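You operate a simulated robot arm through the tools that you are given. There is no shell and no other tool. Be economical: measure what you need, move in short steps, check, and stop when the job is done.

Carry out the task below with a simulated robot arm. There is one attempt and no reset: what you move stays moved.

## Task
Shake up the sprayer that the job card names; set it to MIST.
Fine: nozzle to OFF before you shake; shake till the dark layer has gone and stand it back; leave the other sprayer. Set down upright: what you pick out.

Only the result counts: the job must be done as asked and must still hold three seconds after the hand-in. Knocking over, shifting, dropping, spilling or breaking anything else fails it.

## Robot
A 7-joint arm with a fingered hand, fixed in place. Base frame: the origin is at the foot of the arm, x ahead of it, y to its left, z up. Lengths are in mm, angles in rad, forces in N, time in s.
With the tool pointing down near the work surface it reaches from about 100 to 620 mm from the base axis. Its first joint turns from -2.007 to 2.007 rad. Payload 3.1 kg.
Tool frame: the origin (TCP) lies between the finger pads and is the grasp point; the fingertips stand 22 mm ahead of it; z points along the fingers, y is the line along which they close. The gripper opens to 112 mm. The gripper's body begins 60 mm behind the TCP. The gripper is a hand of 3 fingers: y runs from the thumb to the fingers, the wrist lies at [0, 0, -218] in the tool frame, and closing takes about 1.5 s.
Orientation is told as [roll, pitch, yaw] about the base's x, y, z axes, in that order, counted from this pose: with the fingers straight down and closing along the base's y, the tool's x points along the base's -x, its y along +y and its z along -z.

## Interface
- The arm moves only by the tool servo_tool. Its argument "series" is a list of rows, each a list of 7 numbers: the shift along the tool's x, y, z in units of 100 mm (1.0 is 100 mm), then the turn, a rotation vector about the tool's x, y, z in units of 60 degrees (1.0 is 60 degrees), then the finger opening in mm, from 0 to 112. In form: [[x, y, z, wx, wy, wz, hand], ...]. A call has 1 to 8 rows; each row is the pose to reach, as a shift and turn from the pose commanded when the call began, along the tool's axes at that moment. A call with a number of a shift or a turn outside -1 to 1 is refused whole. Rows are played at 5 a second. More than 50 mm and 0.15 rad between two rows, or a gripper value outside its range, and nothing of the call is played. Where a pose cannot be reached the arm comes as near as it can. A force on the tool above 40 N (or 10 N above the force at the start of the call, whichever is more), or a blocked arm, ends the call early, and 0.2 s more pass. The fingers move at their own pace (about 108 mm/s each) and stop on an object; they squeeze with about 30 N. The grip force told is the motor's: it shows also when the fingers shut on nothing. Time passes only in rows, and 0.2 s behind the last, so rows that repeat a pose let the fingers close. It gives the time, the measured TCP pose, the force on the tool (base axes), the opening and the grip force at its end, in the units of the frame above (readings bear some noise), with the torque about the TCP (base axes, N m) and any sound that the robot's microphone picked up.
- Cameras (640 x 400 px; columns grow to the right, rows downward): "scene" is fixed at [398.3, 648.2, 1581.5]; the picture's right is [-1.00, -0.03, 0.00], its down [-0.02, 0.56, -0.83] and it looks along [0.03, -0.82, -0.56] (base axes); focal length 341 px, centre (320, 200). "wrist" rides on the gripper at [66, 3, -80] in the tool frame; the picture's right is [-0.05, 1.00, 0.00], its down [-0.77, -0.04, -0.64] and it looks along [-0.64, -0.03, 0.77] (tool axes); focal length 275 px, centre (320, 200). There is no depth. A picture from a camera that has moved, and an enlarged one, comes with that camera's place and axes in the base frame and with its lens.
- camera(camera): a new picture of that camera. It takes no simulated time.
- raise_lower(by): slides the trunk up (or, below 0, down) by that many mm; the arm rides with it, the base frame stays. It gives what a move gives, with no picture.
- set_grasp(shape): the hand has 3 fingers and takes this shape, open, in about a second: jaw (thumb against the fingers, like two jaws); tri (thumb and two fingers); tip (a fingertip pinch); poke (one finger out to press); point (the index stretched); flat (the hand flat); cup (the hand cupped); fist (a fist). The gripper value then closes the fingers along that shape, each until it touches; the sizes above hold for jaw. It gives what a move gives, with no picture.
- zoom(camera, box): a new picture of the part [left, top, right, bottom] of that camera's present view, enlarged. It takes no simulated time.
- sign_off(): hands the job in; it is judged then, once.

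Work in short steps. Places have to be worked out from the pictures, the camera data and where the tool is seen: move nearer, look again, correct. Check each grasp and each placing, and mend what went wrong. You have 120 turns and 84 pictures in all, those below and enlarged ones among them. Open the gripper and draw the arm clear of the work before you hand the job in, unless the task says otherwise; then end with one line.

The tools are called after "Request:" as name(argument=value, ...) on one line, values as JSON. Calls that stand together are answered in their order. servo_tool: Moves the arm, as the interface text tells. Its arguments: {"type":"object","properties":{"series":{"type":"array","items":{"type":"array","items":{"type":"number"}}}},"required":["series"]} The other tools are called the same way: raise_lower (by) slides the trunk up or down; set_grasp (shape) gives the hand a shape; camera (camera) takes a picture; zoom (camera, box) takes an enlarged picture of a part of a camera's view; sign_off () hands the job in.

At the start:

```text
time: 0.0
tool_pos: [389.4, -101.6, 1309.2]
ee_rot: [0.001, -0.001, 0.0]
ft_force: [-0.1, -0.4, -0.4]
wrist_torque: [0.0, -0.01, -0.01]
grip_width: 111.8
gripper_force: 0.1
shape: jaw
trunk travel left (down, up): [-875.0, 115.0]
```

scene: 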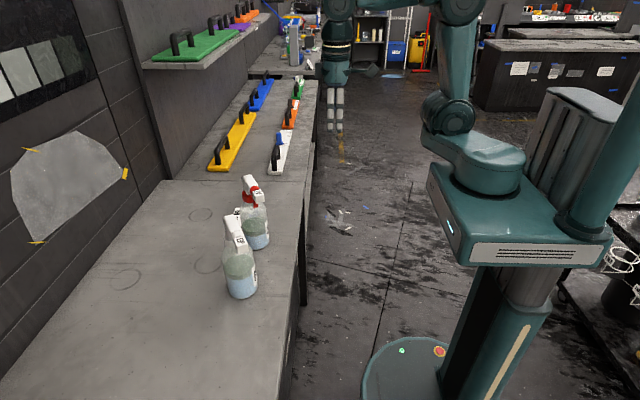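
wrist: 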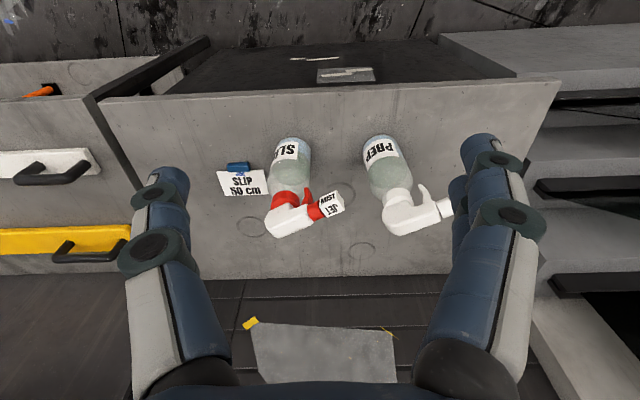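

The wrist picture shows a card reading "SLIP 50 cm" and two sprayers, labelled SL.. and PREP. I zoom in on both views to read them.

Request:
zoom(camera="wrist", box=[200, 120, 360, 250])

Request:
zoom(camera="scene", box=[180, 160, 310, 310])

Request:
zoom(camera="wrist", box=[340, 110, 480, 260])

```text
3.08 times, centred on (280, 185) of wrist
camera zoom: at [323.1, -100.4, 1390.2], right [0.05, 1.0, 0.0], down [0.77, -0.04, 0.64], along [0.64, -0.03, -0.77], focal length 847 px, centre (443, 246)
```

zoom: 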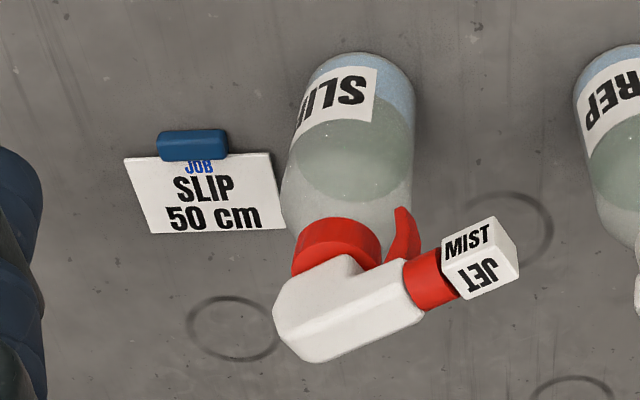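

```text
2.67 times, centred on (245, 235) of scene
camera zoom: at [398.3, 648.2, 1581.5], right [-1.0, -0.03, 0.0], down [-0.02, 0.56, -0.83], along [0.03, -0.82, -0.56], focal length 908 px, centre (520, 107)
```

zoom: 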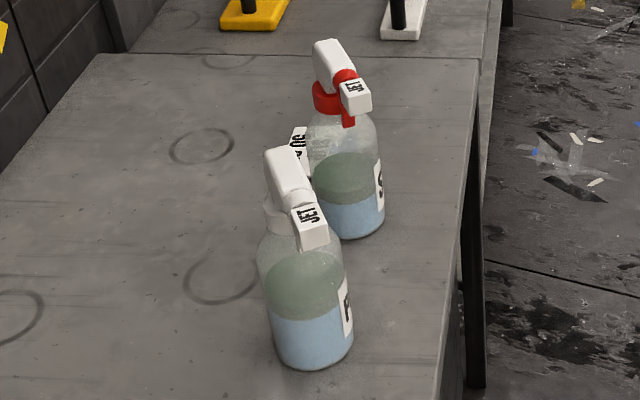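

```text
2.67 times, centred on (410, 185) of wrist
camera zoom: at [323.1, -100.4, 1390.2], right [0.05, 1.0, 0.0], down [0.77, -0.04, 0.64], along [0.64, -0.03, -0.77], focal length 734 px, centre (80, 240)
```

zoom: 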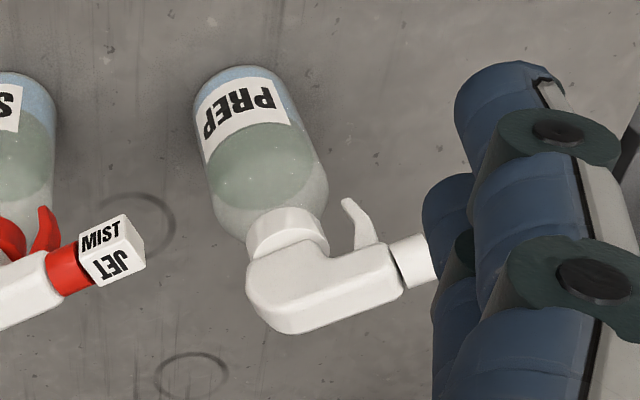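

The card says SLIP, so the target is the red-trigger sprayer. JET is on top of its nozzle and MIST faces the robot. I move nearer with the hand turned so the camera looks along the nozzle from the front.

Request:
servo_tool(series=[[-0.12, 0.04, 0.08, 0, 0, 0.125, 112], [-0.25, 0.08, 0.15, 0, 0, 0.25, 112], [-0.37, 0.12, 0.22, 0, 0, 0.375, 112], [-0.5, 0.16, 0.3, 0, 0, 0.5, 112], [-0.62, 0.2, 0.37, 0, 0, 0.625, 112], [-0.75, 0.24, 0.45, 0, 0, 0.75, 112], [-0.87, 0.28, 0.52, 0, 0, 0.875, 112], [-1.0, 0.32, 0.6, 0, 0, 1.0, 112]])

Request:
camera(camera="wrist")

Request:
camera(camera="scene")

```text
time: 1.8
tool_pos: [489.1, -69.6, 1250.6]
ee_rot: [0.001, 0.002, -1.051]
ft_force: [-0.3, 0.5, -0.3]
wrist_torque: [-0.01, 0.03, -0.01]
grip_width: 112.0
gripper_force: 0.1
shape: jaw
trunk travel left (down, up): [-875.0, 115.0]
```

```text
78 pictures are left
camera wrist: at [458.7, -11.8, 1331.1], right [0.89, 0.46, 0.0], down [0.35, -0.69, 0.64], along [0.29, -0.57, -0.77], focal length 275 px, centre (320, 200)
```

wrist: 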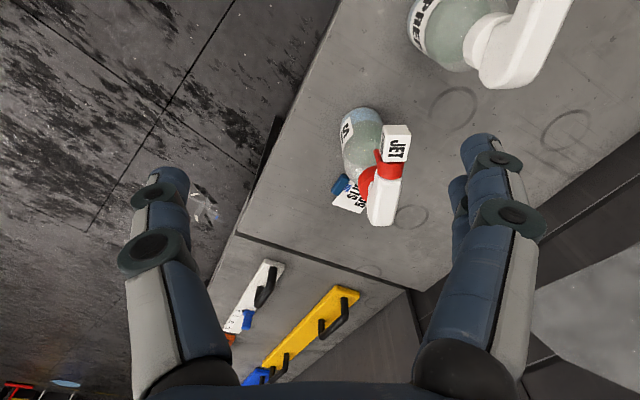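

```text
77 pictures are left
```

scene: 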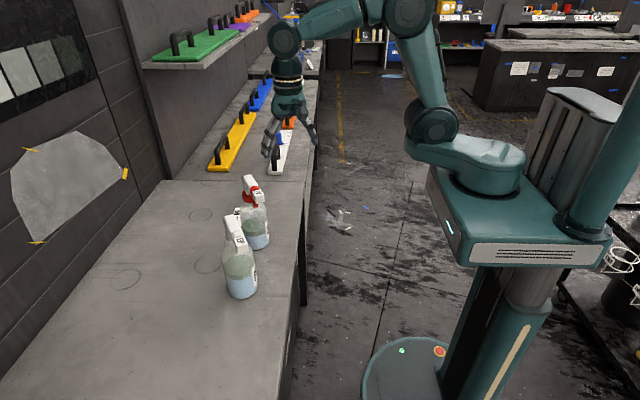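

JET is on the top face of the nozzle. I zoom in for exact geometry.

Request:
zoom(camera="wrist", box=[310, 90, 450, 240])

```text
2.67 times, centred on (380, 165) of wrist
camera zoom: at [458.7, -11.8, 1331.1], right [0.89, 0.46, 0.0], down [0.35, -0.69, 0.64], along [0.29, -0.57, -0.77], focal length 734 px, centre (160, 293)
```

zoom: 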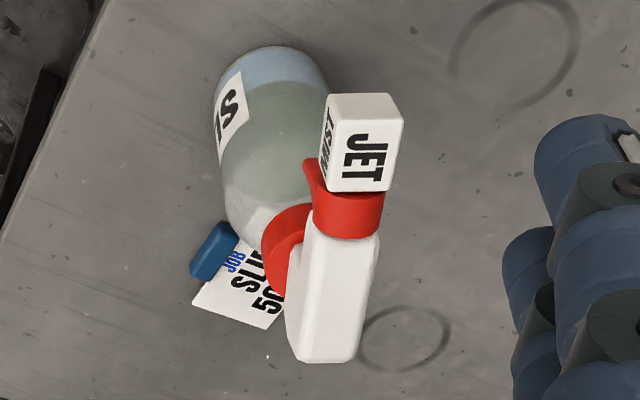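

Top face centre triangulates to about (582, -92, 1097), with the nozzle axis along (-0.46, 0.89, 0). I still need to know where OFF is, so I tilt the hand toward horizontal and look at the nozzle's lower face.

Request:
servo_tool(series=[[0, -0.05, 0.1, -0.125, 0, 0.005, 112], [0, -0.1, 0.2, -0.25, 0, 0.01, 112], [0, -0.15, 0.3, -0.375, 0, 0.015, 112], [0, -0.2, 0.4, -0.5, 0, 0.02, 112], [0, -0.25, 0.5, -0.625, 0, 0.02, 112], [0, -0.3, 0.6, -0.75, 0, 0.02, 112], [0, -0.35, 0.7, -0.875, 0, 0.02, 112], [0, -0.4, 0.8, -1.0, 0, 0.02, 112]])

Request:
camera(camera="wrist")

```text
time: 3.6
tool_pos: [455.2, -90.5, 1169.5]
ee_rot: [1.05, 0.009, -1.065]
ft_force: [0.4, -0.1, -0.1]
wrist_torque: [0.0, 0.01, 0.01]
grip_width: 112.0
gripper_force: 0.1
shape: jaw
trunk travel left (down, up): [-875.0, 115.0]
```

```text
75 pictures are left
camera wrist: at [363.9, -67.2, 1214.0], right [0.46, 0.19, 0.86], down [-0.12, -0.95, 0.28], along [0.88, -0.23, -0.42], focal length 275 px, centre (320, 200)
```

wrist: 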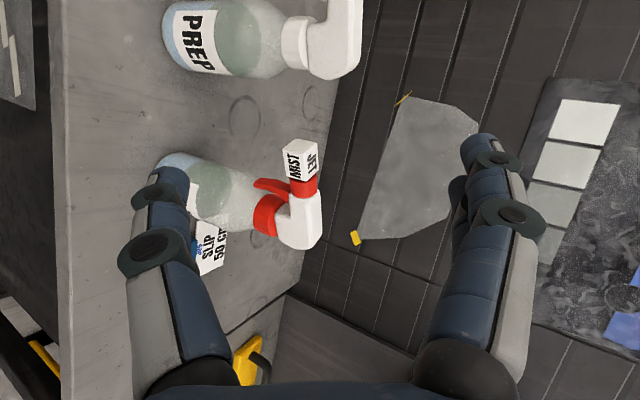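

Arm is fine and PREP is clear. I tilt the remaining 30° to horizontal and lower the trunk 130 mm to see the underside of the nozzle.

Request:
servo_tool(series=[[0, 0, 0, -0.125, 0, 0, 112], [0, 0, 0, -0.25, 0, 0, 112], [0, 0, 0, -0.375, 0, 0, 112], [0, 0, 0, -0.5, 0, 0, 112]])

Request:
raise_lower(by=-150)

Request:
camera(camera="wrist")

```text
time: 4.6
tool_pos: [475.5, -98.7, 1177.4]
ee_rot: [1.57, 0.017, -1.062]
ft_force: [0.4, 0.2, -0.3]
wrist_torque: [0.02, -0.01, 0.02]
grip_width: 112.1
gripper_force: 0.1
shape: jaw
out of reach, approached as far as the arm can: row 3, 4
trunk travel left (down, up): [-875.0, 115.0]
```

```text
time: 6.3
tool_pos: [473.7, -97.4, 1027.8]
ee_rot: [1.568, 0.014, -1.06]
ft_force: [-0.2, -0.1, 0.0]
wrist_torque: [-0.02, 0.03, 0.04]
grip_width: 111.9
gripper_force: 0.0
shape: jaw
trunk travel left (down, up): [-725.0, 265.0]
```

```text
74 pictures are left
camera wrist: at [371.3, -80.5, 1033.2], right [0.03, -0.05, 1.0], down [-0.18, -0.98, -0.05], along [0.98, -0.18, -0.04], focal length 275 px, centre (320, 200)
```

wrist: 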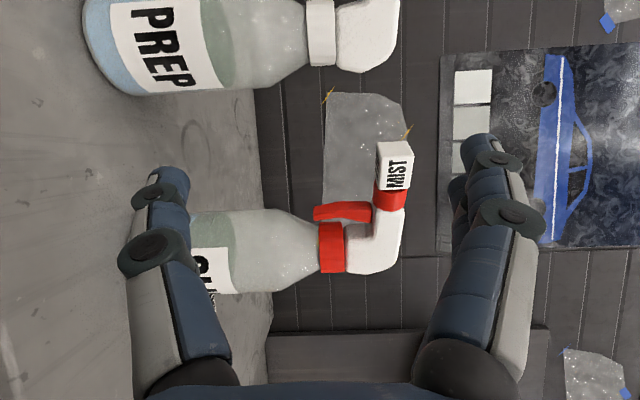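

The nozzle is visible from slightly below; I zoom in to read its underside.

Request:
zoom(camera="wrist", box=[355, 120, 435, 210])

Request:
zoom(camera="wrist", box=[180, 130, 420, 330])

```text
4.44 times, centred on (395, 165) of wrist
camera zoom: at [371.3, -80.5, 1033.2], right [0.03, -0.05, 1.0], down [-0.18, -0.98, -0.05], along [0.98, -0.18, -0.04], focal length 1224 px, centre (-13, 356)
```

zoom: 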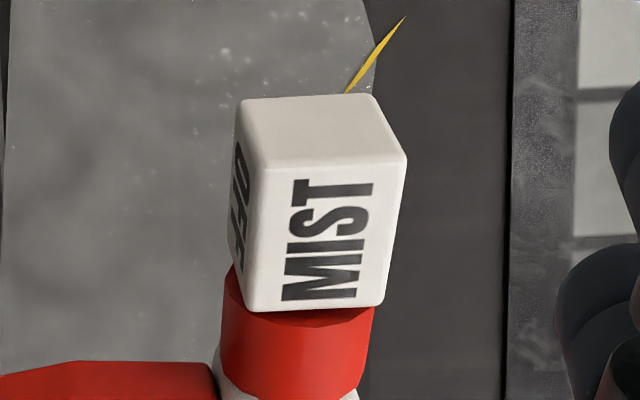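

```text
2.00 times, centred on (300, 230) of wrist
camera zoom: at [371.3, -80.5, 1033.2], right [0.03, -0.05, 1.0], down [-0.18, -0.98, -0.05], along [0.98, -0.18, -0.04], focal length 551 px, centre (360, 140)
```

zoom: 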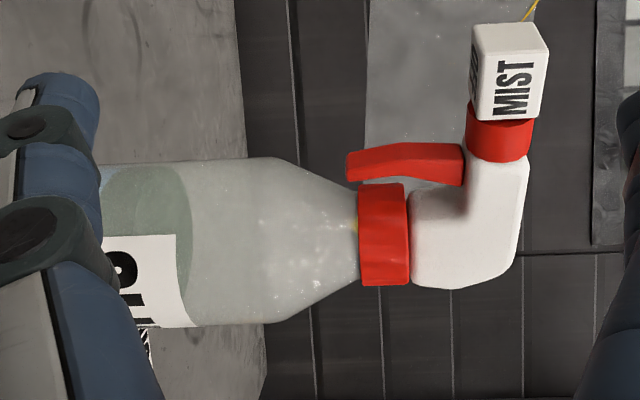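

The underside reads OFF, so going upward the order is JET on top, MIST on the near side and OFF below. To bring OFF on top I turn near→top twice, with the hand swinging from horizontal to down. I line up first, stopping short of the cube.

Request:
servo_tool(series=[[-0.2, 0.27, 0, 0, -0.015, 0, 80], [-0.42, 0.54, 0, 0, -0.03, 0, 70], [-0.42, 0.54, 0.25, 0, -0.03, 0, 70], [-0.42, 0.54, 0.5, 0, -0.03, 0, 70], [-0.42, 0.54, 0.5, 0, -0.03, 0, 70]])

Request:
camera(camera="wrist")

Request:
zoom(camera="scene", box=[200, 150, 310, 260])

```text
time: 7.5
tool_pos: [536.3, -111.9, 1078.2]
ee_rot: [1.57, 0.014, -1.092]
ft_force: [0.0, -0.6, 0.4]
wrist_torque: [-0.01, 0.01, 0.0]
grip_width: 70.3
gripper_force: 0.1
shape: jaw
trunk travel left (down, up): [-725.0, 265.0]
```

```text
71 pictures are left
camera wrist: at [434.2, -91.1, 1084.4], right [0.03, -0.05, 1.0], down [-0.21, -0.98, -0.05], along [0.98, -0.21, -0.04], focal length 275 px, centre (320, 200)
```

wrist: 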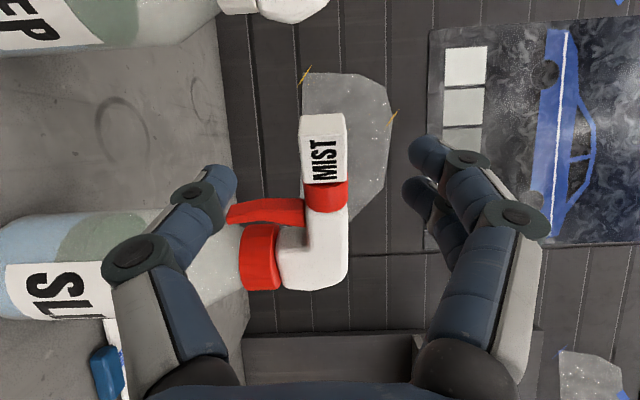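

```text
3.64 times, centred on (255, 205) of scene
camera zoom: at [398.3, 648.2, 1581.5], right [-1.0, -0.03, 0.0], down [-0.02, 0.56, -0.83], along [0.03, -0.82, -0.56], focal length 1238 px, centre (556, 182)
```

zoom: 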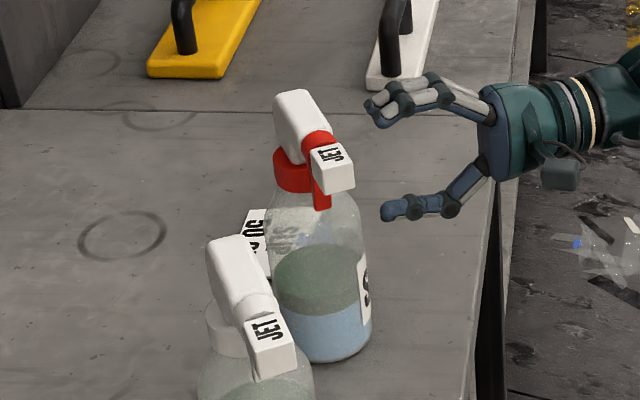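

Alignment looks good: the cube is at z≈1081 and the fingers straddle it symmetrically. I advance 50 mm, close to a 36 mm opening, and check.

Request:
servo_tool(series=[[0, 0.03, 0.25, 0, 0, 0, 70], [0, 0.03, 0.5, 0, 0, 0, 70], [0, 0.03, 0.5, 0, 0, 0, 45], [0, 0.03, 0.5, 0, 0, 0, 36], [0, 0.03, 0.5, 0, 0, 0, 36]])

Request:
camera(camera="wrist")

Request:
zoom(camera="scene", box=[210, 160, 290, 230])

```text
time: 8.8
tool_pos: [581.2, -89.7, 1082.6]
ee_rot: [1.57, 0.016, -1.093]
ft_force: [-0.3, -0.4, 0.2]
wrist_torque: [0.0, -0.02, 0.02]
grip_width: 36.5
gripper_force: 0.0
shape: jaw
trunk travel left (down, up): [-725.0, 265.0]
```

```text
69 pictures are left
camera wrist: at [479.7, -68.6, 1087.9], right [0.03, -0.05, 1.0], down [-0.21, -0.98, -0.05], along [0.98, -0.21, -0.04], focal length 275 px, centre (320, 200)
```

wrist: 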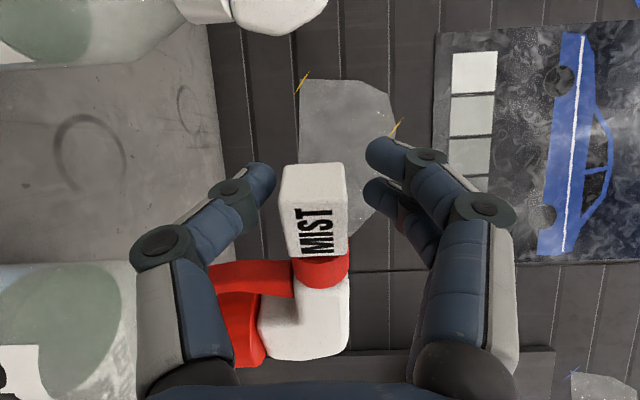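

```text
5.71 times, centred on (250, 195) of scene
camera zoom: at [398.3, 648.2, 1581.5], right [-1.0, -0.03, 0.0], down [-0.02, 0.56, -0.83], along [0.03, -0.82, -0.56], focal length 1946 px, centre (720, 229)
```

zoom: 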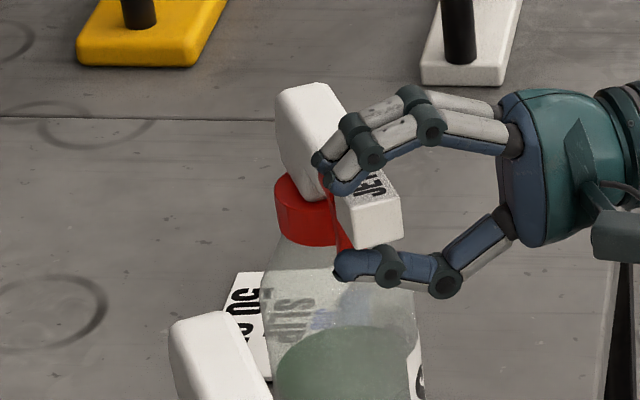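

Fingers bracket the cube vertically, slightly back on its collar. I shift 4 mm forward along the nozzle and close gently.

Request:
servo_tool(series=[[0.04, 0, 0, 0, 0, 0, 36], [0.04, 0, 0, 0, 0, 0, 30], [0.04, 0, 0, 0, 0, 0, 26], [0.04, 0, 0, 0, 0, 0, 22], [0.04, 0, 0, 0, 0, 0, 22]])

Request:
camera(camera="wrist")

Request:
zoom(camera="scene", box=[210, 160, 310, 250])

```text
time: 9.9
tool_pos: [580.4, -85.4, 1084.3]
ee_rot: [1.569, 0.014, -1.092]
ft_force: [0.3, -1.2, -1.9]
wrist_torque: [-0.03, -0.01, 0.01]
grip_width: 22.8
gripper_force: 0.1
shape: jaw
trunk travel left (down, up): [-725.0, 265.0]
```

```text
67 pictures are left
camera wrist: at [478.4, -64.8, 1088.4], right [0.03, -0.05, 1.0], down [-0.21, -0.98, -0.05], along [0.98, -0.21, -0.04], focal length 275 px, centre (320, 200)
```

wrist: 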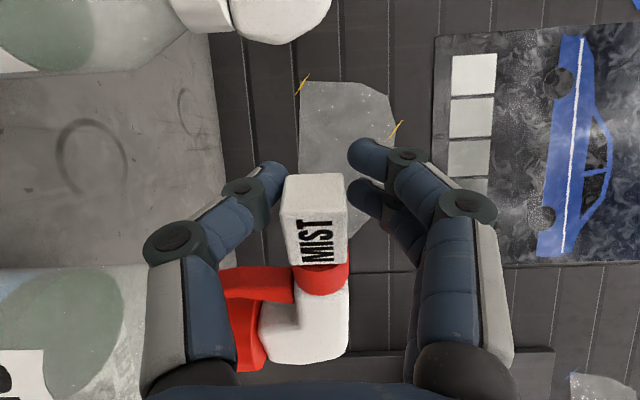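

```text
4.44 times, centred on (260, 205) of scene
camera zoom: at [398.3, 648.2, 1581.5], right [-1.0, -0.03, 0.0], down [-0.02, 0.56, -0.83], along [0.03, -0.82, -0.56], focal length 1514 px, centre (587, 178)
```

zoom: 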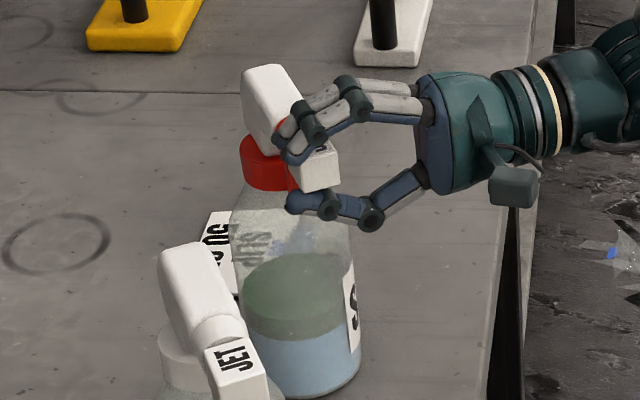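

Width is 22.8 with a very light contact. I close to a firm grip and check whether the bottle stays put.

Request:
servo_tool(series=[[0, 0, 0, 0, 0, 0, 20], [0, 0, 0, 0, 0, 0, 18], [0, 0, 0, 0, 0, 0, 15], [0, 0, 0, 0, 0, 0, 15]])

Request:
camera(camera="wrist")

```text
time: 10.9
tool_pos: [580.9, -84.5, 1083.8]
ee_rot: [1.569, 0.015, -1.093]
ft_force: [-0.2, 0.2, -0.6]
wrist_torque: [-0.05, 0.0, -0.02]
grip_width: 0.3
gripper_force: 29.9
shape: jaw
trunk travel left (down, up): [-725.0, 265.0]
```

```text
65 pictures are left
camera wrist: at [478.3, -64.6, 1088.7], right [0.03, -0.05, 1.0], down [-0.21, -0.98, -0.05], along [0.98, -0.21, -0.04], focal length 275 px, centre (320, 200)
```

wrist: 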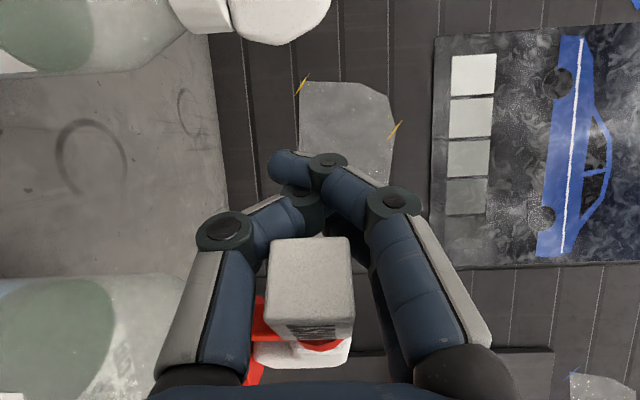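

The fingers slid off the far edge and closed to 0.3 mm, so the cube was squeezed toward the palm. I check the bottle's state.

Request:
zoom(camera="scene", box=[200, 150, 320, 310])

```text
2.50 times, centred on (260, 230) of scene
camera zoom: at [398.3, 648.2, 1581.5], right [-1.0, -0.03, 0.0], down [-0.02, 0.56, -0.83], along [0.03, -0.82, -0.56], focal length 852 px, centre (470, 125)
```

zoom: 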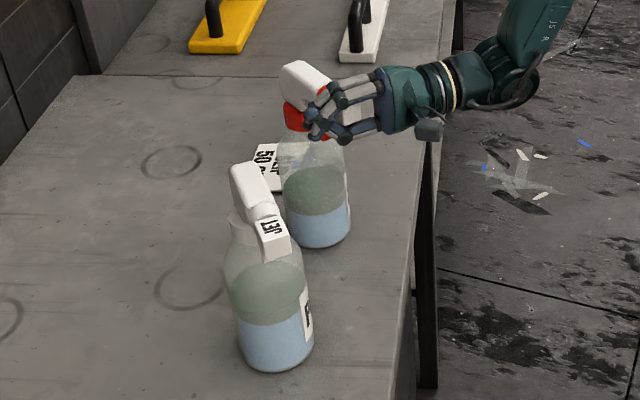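

The bottle still stands at its spot, merely turned about the vertical. I open the hand carefully and draw straight back, then look again.

Request:
servo_tool(series=[[0, 0, 0, 0, 0, 0, 20], [0, 0, 0, 0, 0, 0, 45], [0, 0, 0, 0, 0, 0, 70], [0, 0, -0.2, 0, 0, 0, 80], [0, 0, -0.5, 0, 0, 0, 80], [0, 0, -0.8, 0, 0, 0, 80]])

Request:
camera(camera="wrist")

Request:
zoom(camera="scene", box=[200, 160, 310, 310])

```text
time: 12.3
tool_pos: [509.9, -122.0, 1085.9]
ee_rot: [1.57, 0.015, -1.093]
ft_force: [-0.4, 0.3, -0.4]
wrist_torque: [0.03, -0.01, 0.0]
grip_width: 79.7
gripper_force: 0.0
shape: jaw
trunk travel left (down, up): [-725.0, 265.0]
```

```text
63 pictures are left
camera wrist: at [407.6, -100.3, 1089.9], right [0.03, -0.05, 1.0], down [-0.21, -0.98, -0.05], along [0.98, -0.21, -0.04], focal length 275 px, centre (320, 200)
```

wrist: 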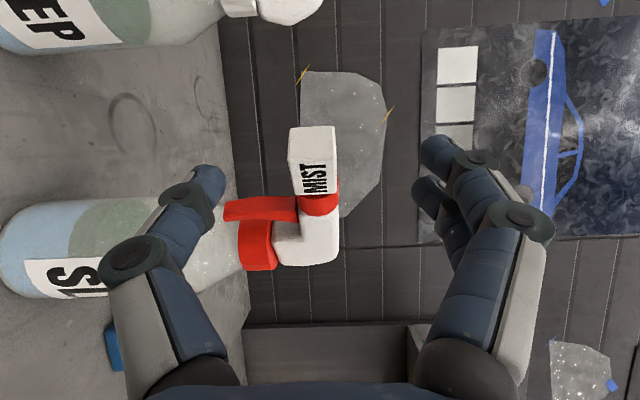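

```text
2.67 times, centred on (255, 235) of scene
camera zoom: at [398.3, 648.2, 1581.5], right [-1.0, -0.03, 0.0], down [-0.02, 0.56, -0.83], along [0.03, -0.82, -0.56], focal length 908 px, centre (493, 107)
```

zoom: 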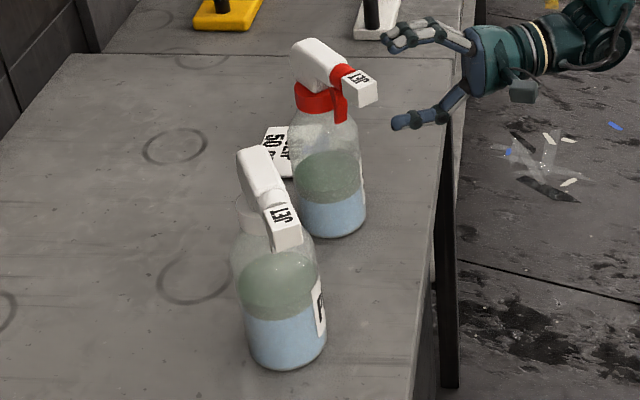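

The bottle turned roughly 20° about its axis but stands in the same spot. I measure the new nozzle direction.

Request:
zoom(camera="wrist", box=[210, 100, 370, 290])

Request:
zoom(camera="scene", box=[220, 160, 300, 220])

```text
2.11 times, centred on (290, 195) of wrist
camera zoom: at [407.6, -100.3, 1089.9], right [0.03, -0.05, 1.0], down [-0.21, -0.98, -0.05], along [0.98, -0.21, -0.04], focal length 580 px, centre (383, 210)
```

zoom: 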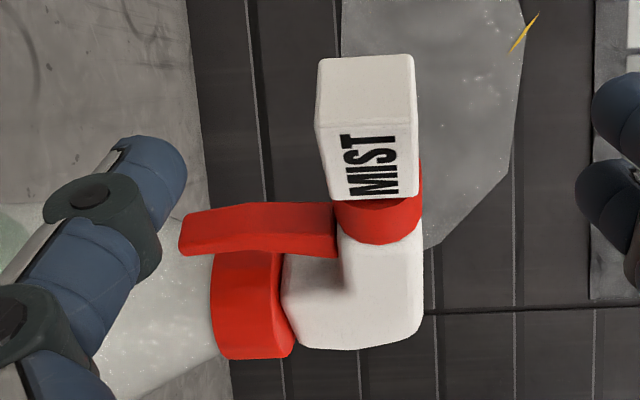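

```text
6.67 times, centred on (260, 190) of scene
camera zoom: at [398.3, 648.2, 1581.5], right [-1.0, -0.03, 0.0], down [-0.02, 0.56, -0.83], along [0.03, -0.82, -0.56], focal length 2271 px, centre (720, 267)
```

zoom: 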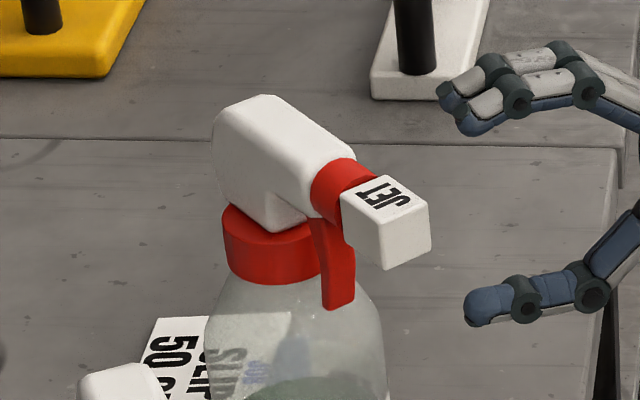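

New estimate: cube centre ≈ (560, -108, 1082), about 22 mm wide, axis 48° off -x. Squeezing ejects the cube, so I'll use the fingers as a loose wrench with a gap of about 24 mm. First I realign behind it.

Request:
servo_tool(series=[[-0.13, -0.02, -0.09, 0, 0.12, 0, 60], [-0.26, -0.04, -0.18, 0, 0.2435, 0, 60], [-0.26, -0.04, -0.18, 0, 0.2435, 0, 60]])

Request:
camera(camera="wrist")

```text
time: 13.2
tool_pos: [506.2, -150.8, 1079.6]
ee_rot: [1.571, 0.014, -0.835]
ft_force: [0.0, 0.8, -0.5]
wrist_torque: [0.0, 0.01, 0.01]
grip_width: 60.6
gripper_force: 0.1
shape: jaw
trunk travel left (down, up): [-725.0, 265.0]
```

```text
59 pictures are left
camera wrist: at [401.8, -157.0, 1084.4], right [0.04, -0.05, 1.0], down [0.04, -1.0, -0.05], along [1.0, 0.05, -0.04], focal length 275 px, centre (320, 200)
```

wrist: 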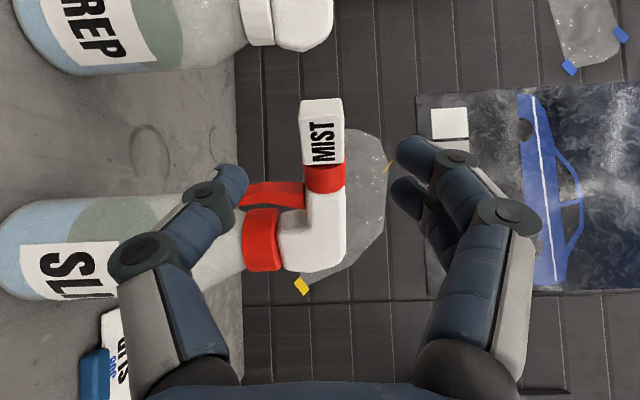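

Aligned. I advance 66 mm with the hand open, then close to about 25 mm without squeezing.

Request:
servo_tool(series=[[0, 0.02, 0.33, 0, 0, 0, 60], [0, 0.02, 0.66, 0, 0, 0, 60], [0, 0.02, 0.66, 0, 0, 0, 40], [0, 0.02, 0.66, 0, 0, 0, 28], [0, 0.02, 0.66, 0, 0, 0, 25], [0, 0.02, 0.66, 0, 0, 0, 25]])

Request:
camera(camera="wrist")

Request:
zoom(camera="scene", box=[220, 160, 300, 220])

```text
time: 14.6
tool_pos: [554.9, -107.2, 1080.6]
ee_rot: [1.573, 0.016, -0.838]
ft_force: [0.4, 0.0, 0.1]
wrist_torque: [0.01, 0.0, 0.02]
grip_width: 25.4
gripper_force: 0.1
shape: jaw
trunk travel left (down, up): [-725.0, 265.0]
```

```text
58 pictures are left
camera wrist: at [450.5, -113.1, 1085.3], right [0.04, -0.05, 1.0], down [0.04, -1.0, -0.05], along [1.0, 0.04, -0.04], focal length 275 px, centre (320, 200)
```

wrist: 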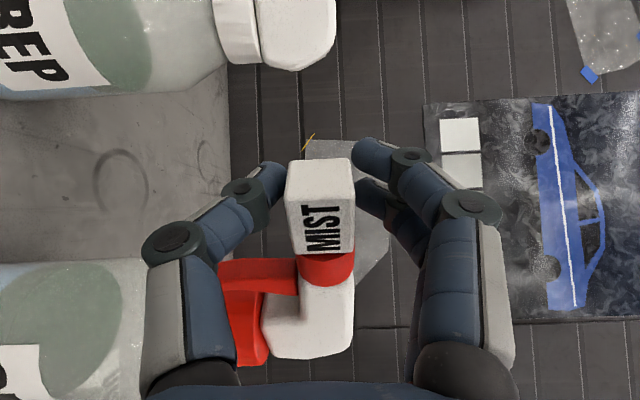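

```text
6.67 times, centred on (260, 190) of scene
camera zoom: at [398.3, 648.2, 1581.5], right [-1.0, -0.03, 0.0], down [-0.02, 0.56, -0.83], along [0.03, -0.82, -0.56], focal length 2271 px, centre (720, 267)
```

zoom: 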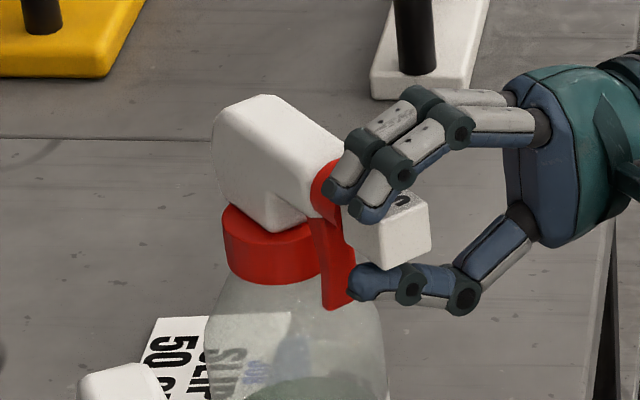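

The hand sits a bit too far back toward the collar and trigger. I shift 8 mm forward along the nozzle axis and close to about 23 mm.

Request:
servo_tool(series=[[0.04, 0.01, 0, 0, 0, 0, 26], [0.08, 0.01, 0, 0, 0, 0, 25], [0.08, 0.01, 0, 0, 0, 0, 23], [0.08, 0.01, 0, 0, 0, 0, 23]])

Request:
zoom(camera="scene", box=[220, 160, 300, 220])

Request:
zoom(camera="wrist", box=[200, 100, 460, 300])

```text
time: 15.6
tool_pos: [551.5, -102.7, 1083.4]
ee_rot: [1.572, 0.017, -0.838]
ft_force: [1.2, -0.8, -2.1]
wrist_torque: [0.02, -0.02, -0.02]
grip_width: 23.9
gripper_force: 0.0
shape: jaw
trunk travel left (down, up): [-725.0, 265.0]
```

```text
6.67 times, centred on (260, 190) of scene
camera zoom: at [398.3, 648.2, 1581.5], right [-1.0, -0.03, 0.0], down [-0.02, 0.56, -0.83], along [0.03, -0.82, -0.56], focal length 2271 px, centre (720, 267)
```

zoom: 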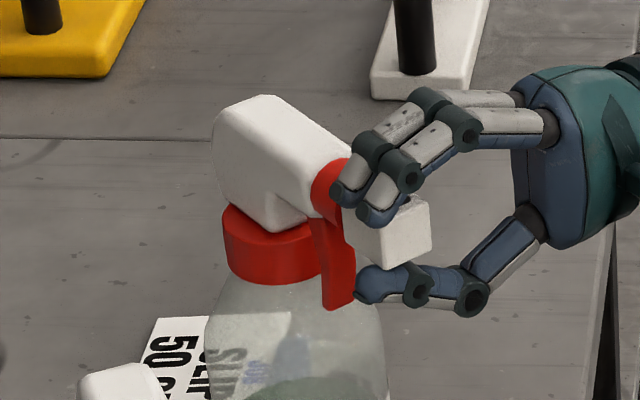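

```text
2.00 times, centred on (330, 200) of wrist
camera zoom: at [446.5, -108.0, 1088.1], right [0.04, -0.05, 1.0], down [0.04, -1.0, -0.05], along [1.0, 0.04, -0.04], focal length 551 px, centre (300, 200)
```

zoom: 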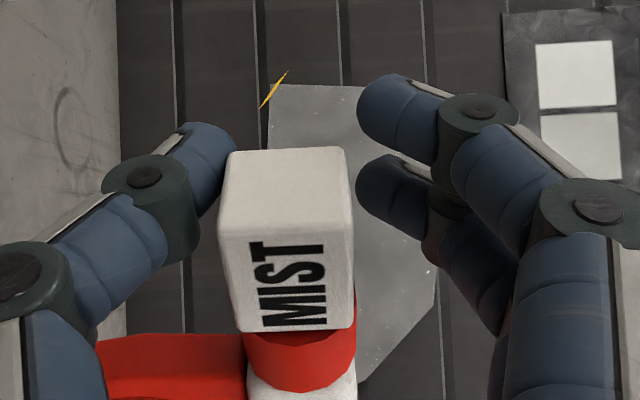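

Thumb touches lightly below and the fingers lie on top, with the wrench roughly centred on the axis. I turn the first 30° and check.

Request:
servo_tool(series=[[0, -0.01, 0, 0.1, 0, 0, 23], [0, -0.01, 0, 0.2, 0, 0, 23], [0, -0.01, 0, 0.3, 0, 0, 23], [0, -0.01, 0, 0.4, 0, 0, 23], [0, -0.01, 0, 0.5, 0, 0, 23]])

Request:
zoom(camera="scene", box=[220, 160, 300, 220])

Request:
zoom(camera="wrist", box=[200, 100, 460, 300])

```text
time: 16.8
tool_pos: [550.2, -101.1, 1082.9]
ee_rot: [1.048, 0.015, -0.838]
ft_force: [0.2, 0.3, 0.3]
wrist_torque: [0.02, 0.04, -0.01]
grip_width: 23.2
gripper_force: 0.0
shape: jaw
trunk travel left (down, up): [-725.0, 265.0]
```

```text
6.67 times, centred on (260, 190) of scene
camera zoom: at [398.3, 648.2, 1581.5], right [-1.0, -0.03, 0.0], down [-0.02, 0.56, -0.83], along [0.03, -0.82, -0.56], focal length 2271 px, centre (720, 267)
```

zoom: 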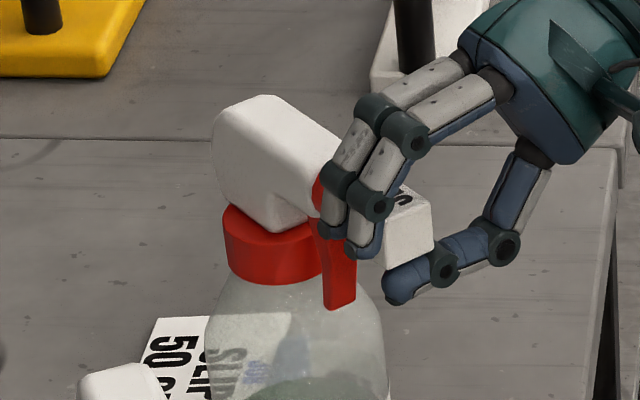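

```text
2.00 times, centred on (330, 200) of wrist
camera zoom: at [455.7, -99.1, 1127.4], right [0.41, 0.29, 0.86], down [0.1, -0.96, 0.28], along [0.91, -0.03, -0.42], focal length 551 px, centre (300, 200)
```

zoom: 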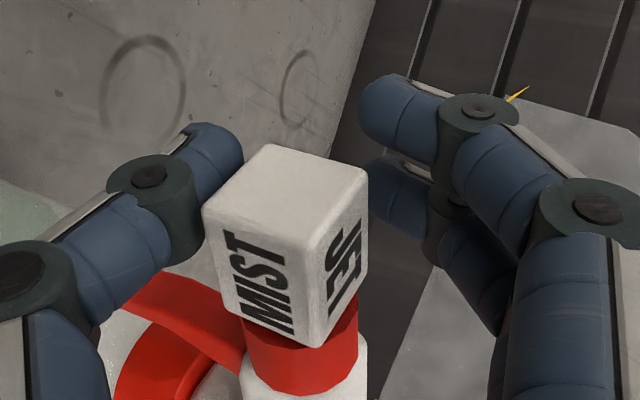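

The cube didn't turn. At this opening only the inclined fingertips reach in, and they were hooked past its far edge, so I was about 18 mm too deep and 8 mm too far forward. I reopen, swing back to horizontal, and set the fingertips over the cube's centre.

Request:
servo_tool(series=[[0, 0, 0, 0, 0, 0, 50], [0, 0, 0, 0, 0, 0, 50], [-0.02, -0.02, -0.03, -0.125, 0, 0, 50], [-0.04, -0.05, -0.08, -0.25, 0, 0, 50], [-0.06, -0.07, -0.12, -0.375, 0, 0, 50], [-0.08, -0.09, -0.156, -0.5, 0, 0, 50], [-0.08, -0.09, -0.156, -0.5, 0, 0, 50]])

Request:
camera(camera="wrist")

Request:
zoom(camera="scene", box=[220, 160, 300, 220])

```text
time: 18.4
tool_pos: [542.8, -120.5, 1082.1]
ee_rot: [1.575, 0.016, -0.837]
ft_force: [-0.4, -0.7, -0.4]
wrist_torque: [0.0, 0.01, 0.01]
grip_width: 49.7
gripper_force: 0.1
shape: jaw
trunk travel left (down, up): [-725.0, 265.0]
```

```text
52 pictures are left
camera wrist: at [438.5, -125.7, 1087.7], right [0.04, -0.05, 1.0], down [0.04, -1.0, -0.05], along [1.0, 0.04, -0.04], focal length 275 px, centre (320, 200)
```

wrist: 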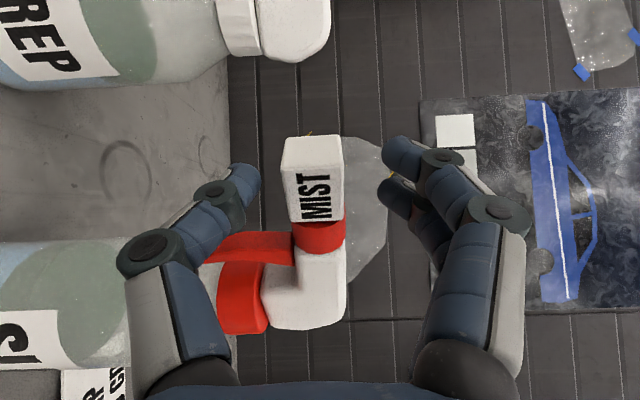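

```text
6.67 times, centred on (260, 190) of scene
camera zoom: at [398.3, 648.2, 1581.5], right [-1.0, -0.03, 0.0], down [-0.02, 0.56, -0.83], along [0.03, -0.82, -0.56], focal length 2271 px, centre (720, 267)
```

zoom: 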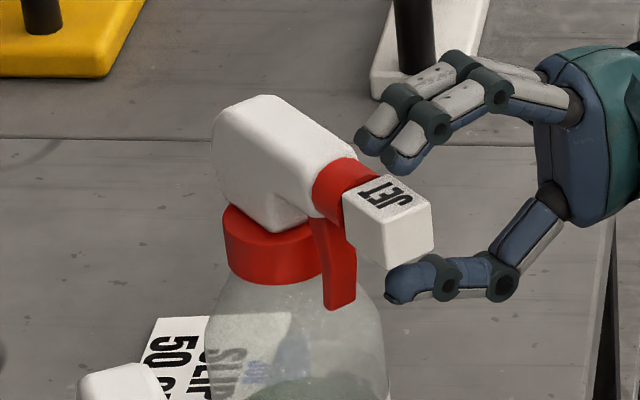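

Cube and hand are well placed, with the cube about 1.5 mm lower than the TCP. I adjust down and close toward contact in steps.

Request:
servo_tool(series=[[0, -0.015, 0, 0, 0, 0, 40], [0, -0.015, 0, 0, 0, 0, 32], [0, -0.015, 0, 0, 0, 0, 26], [0, -0.015, 0, 0, 0, 0, 24], [0, -0.015, 0, 0, 0, 0, 24]])

Request:
zoom(camera="wrist", box=[200, 100, 460, 300])

Request:
zoom(camera="scene", box=[220, 160, 300, 220])

```text
time: 19.6
tool_pos: [543.4, -120.3, 1080.7]
ee_rot: [1.572, 0.016, -0.837]
ft_force: [0.8, -0.3, -0.7]
wrist_torque: [0.0, 0.0, -0.01]
grip_width: 24.4
gripper_force: 0.1
shape: jaw
trunk travel left (down, up): [-725.0, 265.0]
```

```text
2.00 times, centred on (330, 200) of wrist
camera zoom: at [438.3, -126.7, 1086.1], right [0.04, -0.05, 1.0], down [0.04, -1.0, -0.05], along [1.0, 0.04, -0.04], focal length 551 px, centre (300, 200)
```

zoom: 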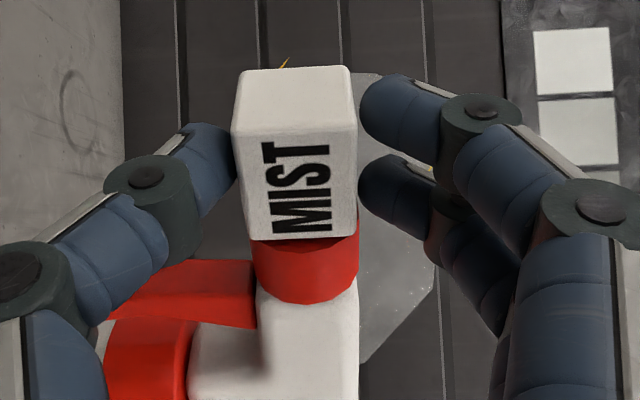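

```text
6.67 times, centred on (260, 190) of scene
camera zoom: at [398.3, 648.2, 1581.5], right [-1.0, -0.03, 0.0], down [-0.02, 0.56, -0.83], along [0.03, -0.82, -0.56], focal length 2271 px, centre (720, 267)
```

zoom: 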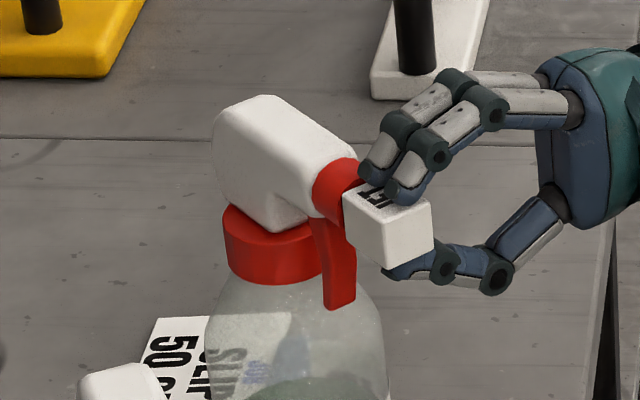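

Now both fingertips rest on the JET face with the thumb beneath. I squeeze and check.

Request:
servo_tool(series=[[0, 0, 0, 0, 0, 0, 21], [0, 0, 0, 0, 0, 0, 18], [0, 0, 0, 0, 0, 0, 16], [0, 0, 0, 0, 0, 0, 16]])

Request:
zoom(camera="scene", box=[220, 160, 300, 220])

```text
time: 20.6
tool_pos: [542.9, -121.3, 1082.3]
ee_rot: [1.572, 0.016, -0.838]
ft_force: [0.0, 1.1, -0.2]
wrist_torque: [0.01, -0.01, -0.01]
grip_width: 18.1
gripper_force: 30.0
shape: jaw
trunk travel left (down, up): [-725.0, 265.0]
```

```text
6.67 times, centred on (260, 190) of scene
camera zoom: at [398.3, 648.2, 1581.5], right [-1.0, -0.03, 0.0], down [-0.02, 0.56, -0.83], along [0.03, -0.82, -0.56], focal length 2271 px, centre (720, 267)
```

zoom: 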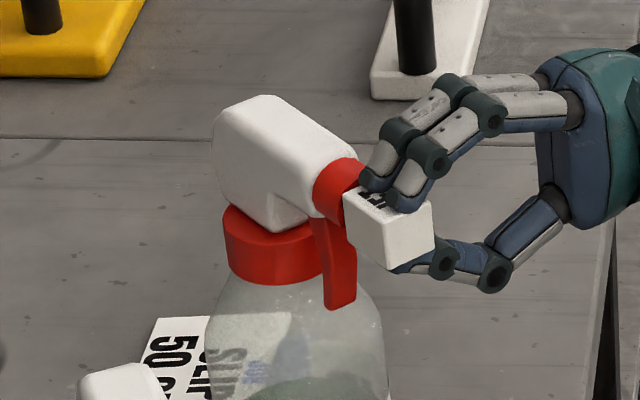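

Solid grip: 18.1 mm, 30 N, bottle undisturbed. I turn the first 30° about the cube's axis, 18 mm ahead of the TCP.

Request:
servo_tool(series=[[0, 0.0235, 0.0015, 0.125, 0, 0, 16], [0, 0.0466, 0.0061, 0.25, 0, 0, 16], [0, 0.0689, 0.0137, 0.375, 0, 0, 16], [0, 0.09, 0.0241, 0.5, 0, 0, 16]])

Request:
zoom(camera="scene", box=[200, 160, 320, 260])

Request:
zoom(camera="wrist", box=[200, 100, 460, 300])

```text
time: 21.6
tool_pos: [543.2, -118.4, 1089.7]
ee_rot: [1.047, 0.013, -0.838]
ft_force: [-0.2, 0.9, 1.5]
wrist_torque: [-0.02, -0.1, 0.07]
grip_width: 17.9
gripper_force: 29.7
shape: jaw
trunk travel left (down, up): [-725.0, 265.0]
```

```text
4.00 times, centred on (260, 210) of scene
camera zoom: at [398.3, 648.2, 1581.5], right [-1.0, -0.03, 0.0], down [-0.02, 0.56, -0.83], along [0.03, -0.82, -0.56], focal length 1362 px, centre (560, 160)
```

zoom: 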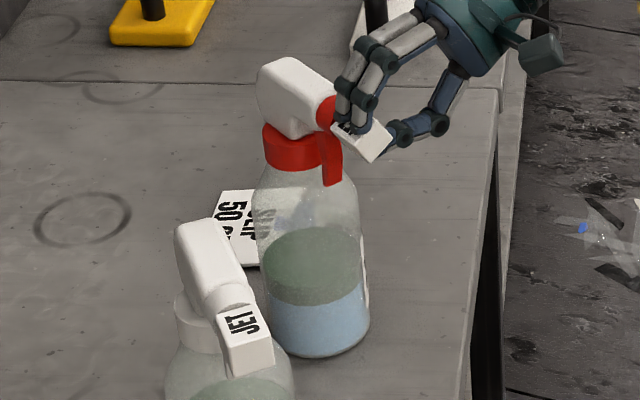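

```text
2.00 times, centred on (330, 200) of wrist
camera zoom: at [449.5, -116.6, 1134.5], right [0.41, 0.29, 0.86], down [0.1, -0.96, 0.28], along [0.91, -0.03, -0.42], focal length 551 px, centre (300, 200)
```

zoom: 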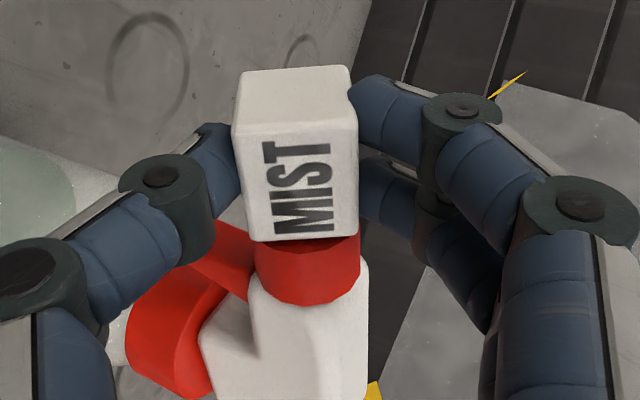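

The cube turns with the hand and the bottle stays upright. I continue the remaining 60° so MIST comes on top.

Request:
servo_tool(series=[[0, 0.0235, 0.0015, 0.125, 0, 0, 16], [0, 0.0466, 0.0061, 0.25, 0, 0, 16], [0, 0.0689, 0.0137, 0.375, 0, 0, 16], [0, 0.09, 0.0241, 0.5, 0, 0, 16], [0, 0.1096, 0.0372, 0.625, 0, 0, 16], [0, 0.1273, 0.0527, 0.75, 0, 0, 16], [0, 0.1428, 0.0704, 0.875, 0, 0, 16], [0, 0.1559, 0.09, 1.0, 0, 0, 16]])

Request:
zoom(camera="scene", box=[200, 160, 320, 260])

Request:
zoom(camera="wrist", box=[200, 100, 460, 300])

```text
time: 23.4
tool_pos: [553.7, -107.3, 1098.4]
ee_rot: [0.0, 0.014, -0.841]
ft_force: [0.6, -0.3, 1.7]
wrist_torque: [0.01, -0.06, 0.01]
grip_width: 17.9
gripper_force: 30.1
shape: jaw
trunk travel left (down, up): [-725.0, 265.0]
```

```text
4.00 times, centred on (260, 210) of scene
camera zoom: at [398.3, 648.2, 1581.5], right [-1.0, -0.03, 0.0], down [-0.02, 0.56, -0.83], along [0.03, -0.82, -0.56], focal length 1362 px, centre (560, 160)
```

zoom: 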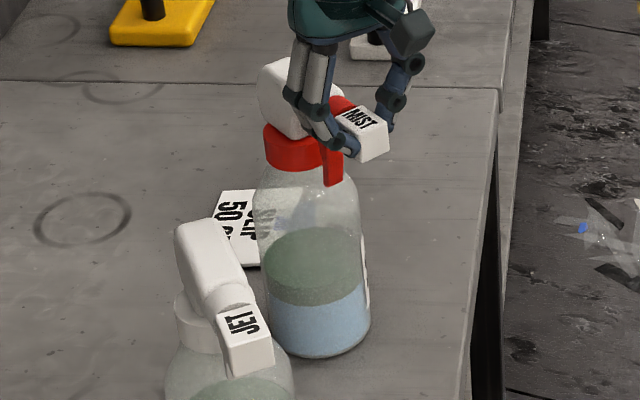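

```text
2.00 times, centred on (330, 200) of wrist
camera zoom: at [514.1, -58.6, 1180.4], right [0.77, 0.63, 0.0], down [0.49, -0.6, 0.63], along [0.39, -0.49, -0.78], focal length 551 px, centre (300, 200)
```

zoom: 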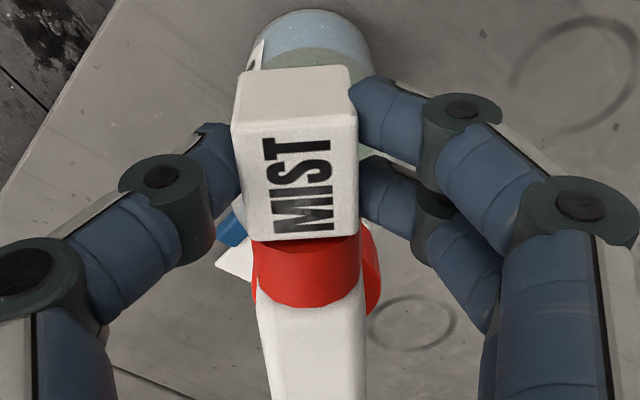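

MIST is on top and the bottle unmoved. I open, swing back to horizontal around the cube for the second quarter turn, which brings OFF on top.

Request:
servo_tool(series=[[0, 0, 0, 0, 0, 0, 32], [0, 0, 0, 0, 0, 0, 48], [0, -0.0235, 0.0015, -0.125, 0, 0, 48], [0, -0.0466, 0.0061, -0.25, 0, 0, 48], [0, -0.0689, 0.0137, -0.375, 0, 0, 48], [0, -0.09, 0.0241, -0.5, 0, 0, 48], [0, -0.1096, 0.0372, -0.625, 0, 0, 48], [0, -0.1273, 0.0527, -0.75, 0, 0, 48]])

Request:
servo_tool(series=[[0, -0.0235, 0.0015, -0.125, 0, 0, 48], [0, -0.0466, 0.0061, -0.25, 0, 0, 48], [0, -0.0689, 0.0137, -0.375, 0, 0, 48], [0, -0.09, 0.0241, -0.5, 0, 0, 48], [0, -0.1096, 0.0372, -0.625, 0, 0, 48], [0, -0.1273, 0.0527, -0.75, 0, 0, 48], [0, -0.1273, 0.0527, -0.75, 0, 0, 48]])

Request:
zoom(camera="wrist", box=[200, 100, 460, 300])

Request:
zoom(camera="scene", box=[200, 160, 320, 260])

```text
time: 25.1
tool_pos: [544.2, -118.0, 1093.6]
ee_rot: [0.789, 0.016, -0.84]
ft_force: [-0.1, -0.8, 0.5]
wrist_torque: [0.05, 0.0, -0.01]
grip_width: 47.6
gripper_force: 0.0
shape: jaw
trunk travel left (down, up): [-725.0, 265.0]
```

```text
time: 26.8
tool_pos: [541.0, -119.6, 1081.9]
ee_rot: [1.573, 0.014, -0.839]
ft_force: [-0.1, 0.3, 0.7]
wrist_torque: [-0.03, -0.01, -0.01]
grip_width: 47.9
gripper_force: 0.1
shape: jaw
trunk travel left (down, up): [-725.0, 265.0]
```

```text
2.00 times, centred on (330, 200) of wrist
camera zoom: at [436.9, -125.9, 1085.7], right [0.04, -0.05, 1.0], down [0.04, -1.0, -0.05], along [1.0, 0.04, -0.04], focal length 551 px, centre (300, 200)
```

zoom: 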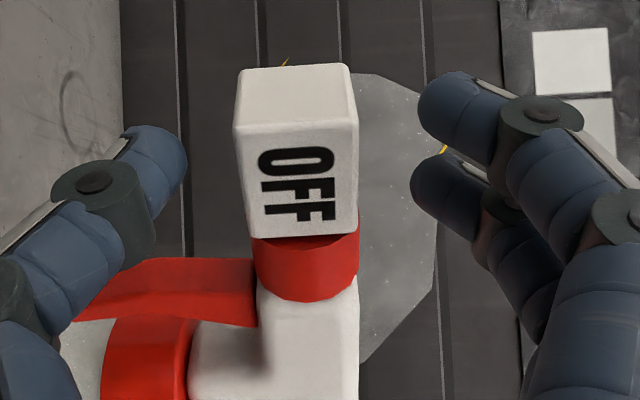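

```text
4.00 times, centred on (260, 210) of scene
camera zoom: at [398.3, 648.2, 1581.5], right [-1.0, -0.03, 0.0], down [-0.02, 0.56, -0.83], along [0.03, -0.82, -0.56], focal length 1362 px, centre (560, 160)
```

zoom: 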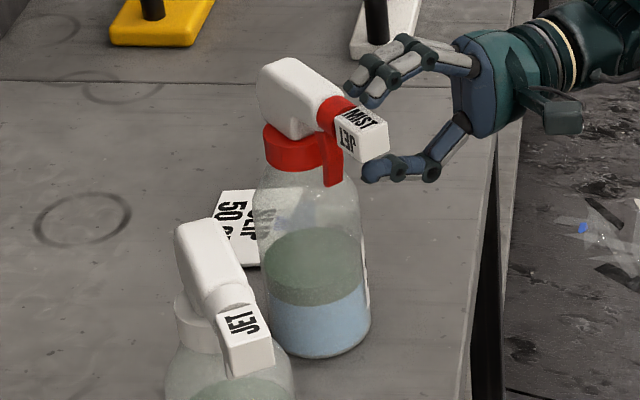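

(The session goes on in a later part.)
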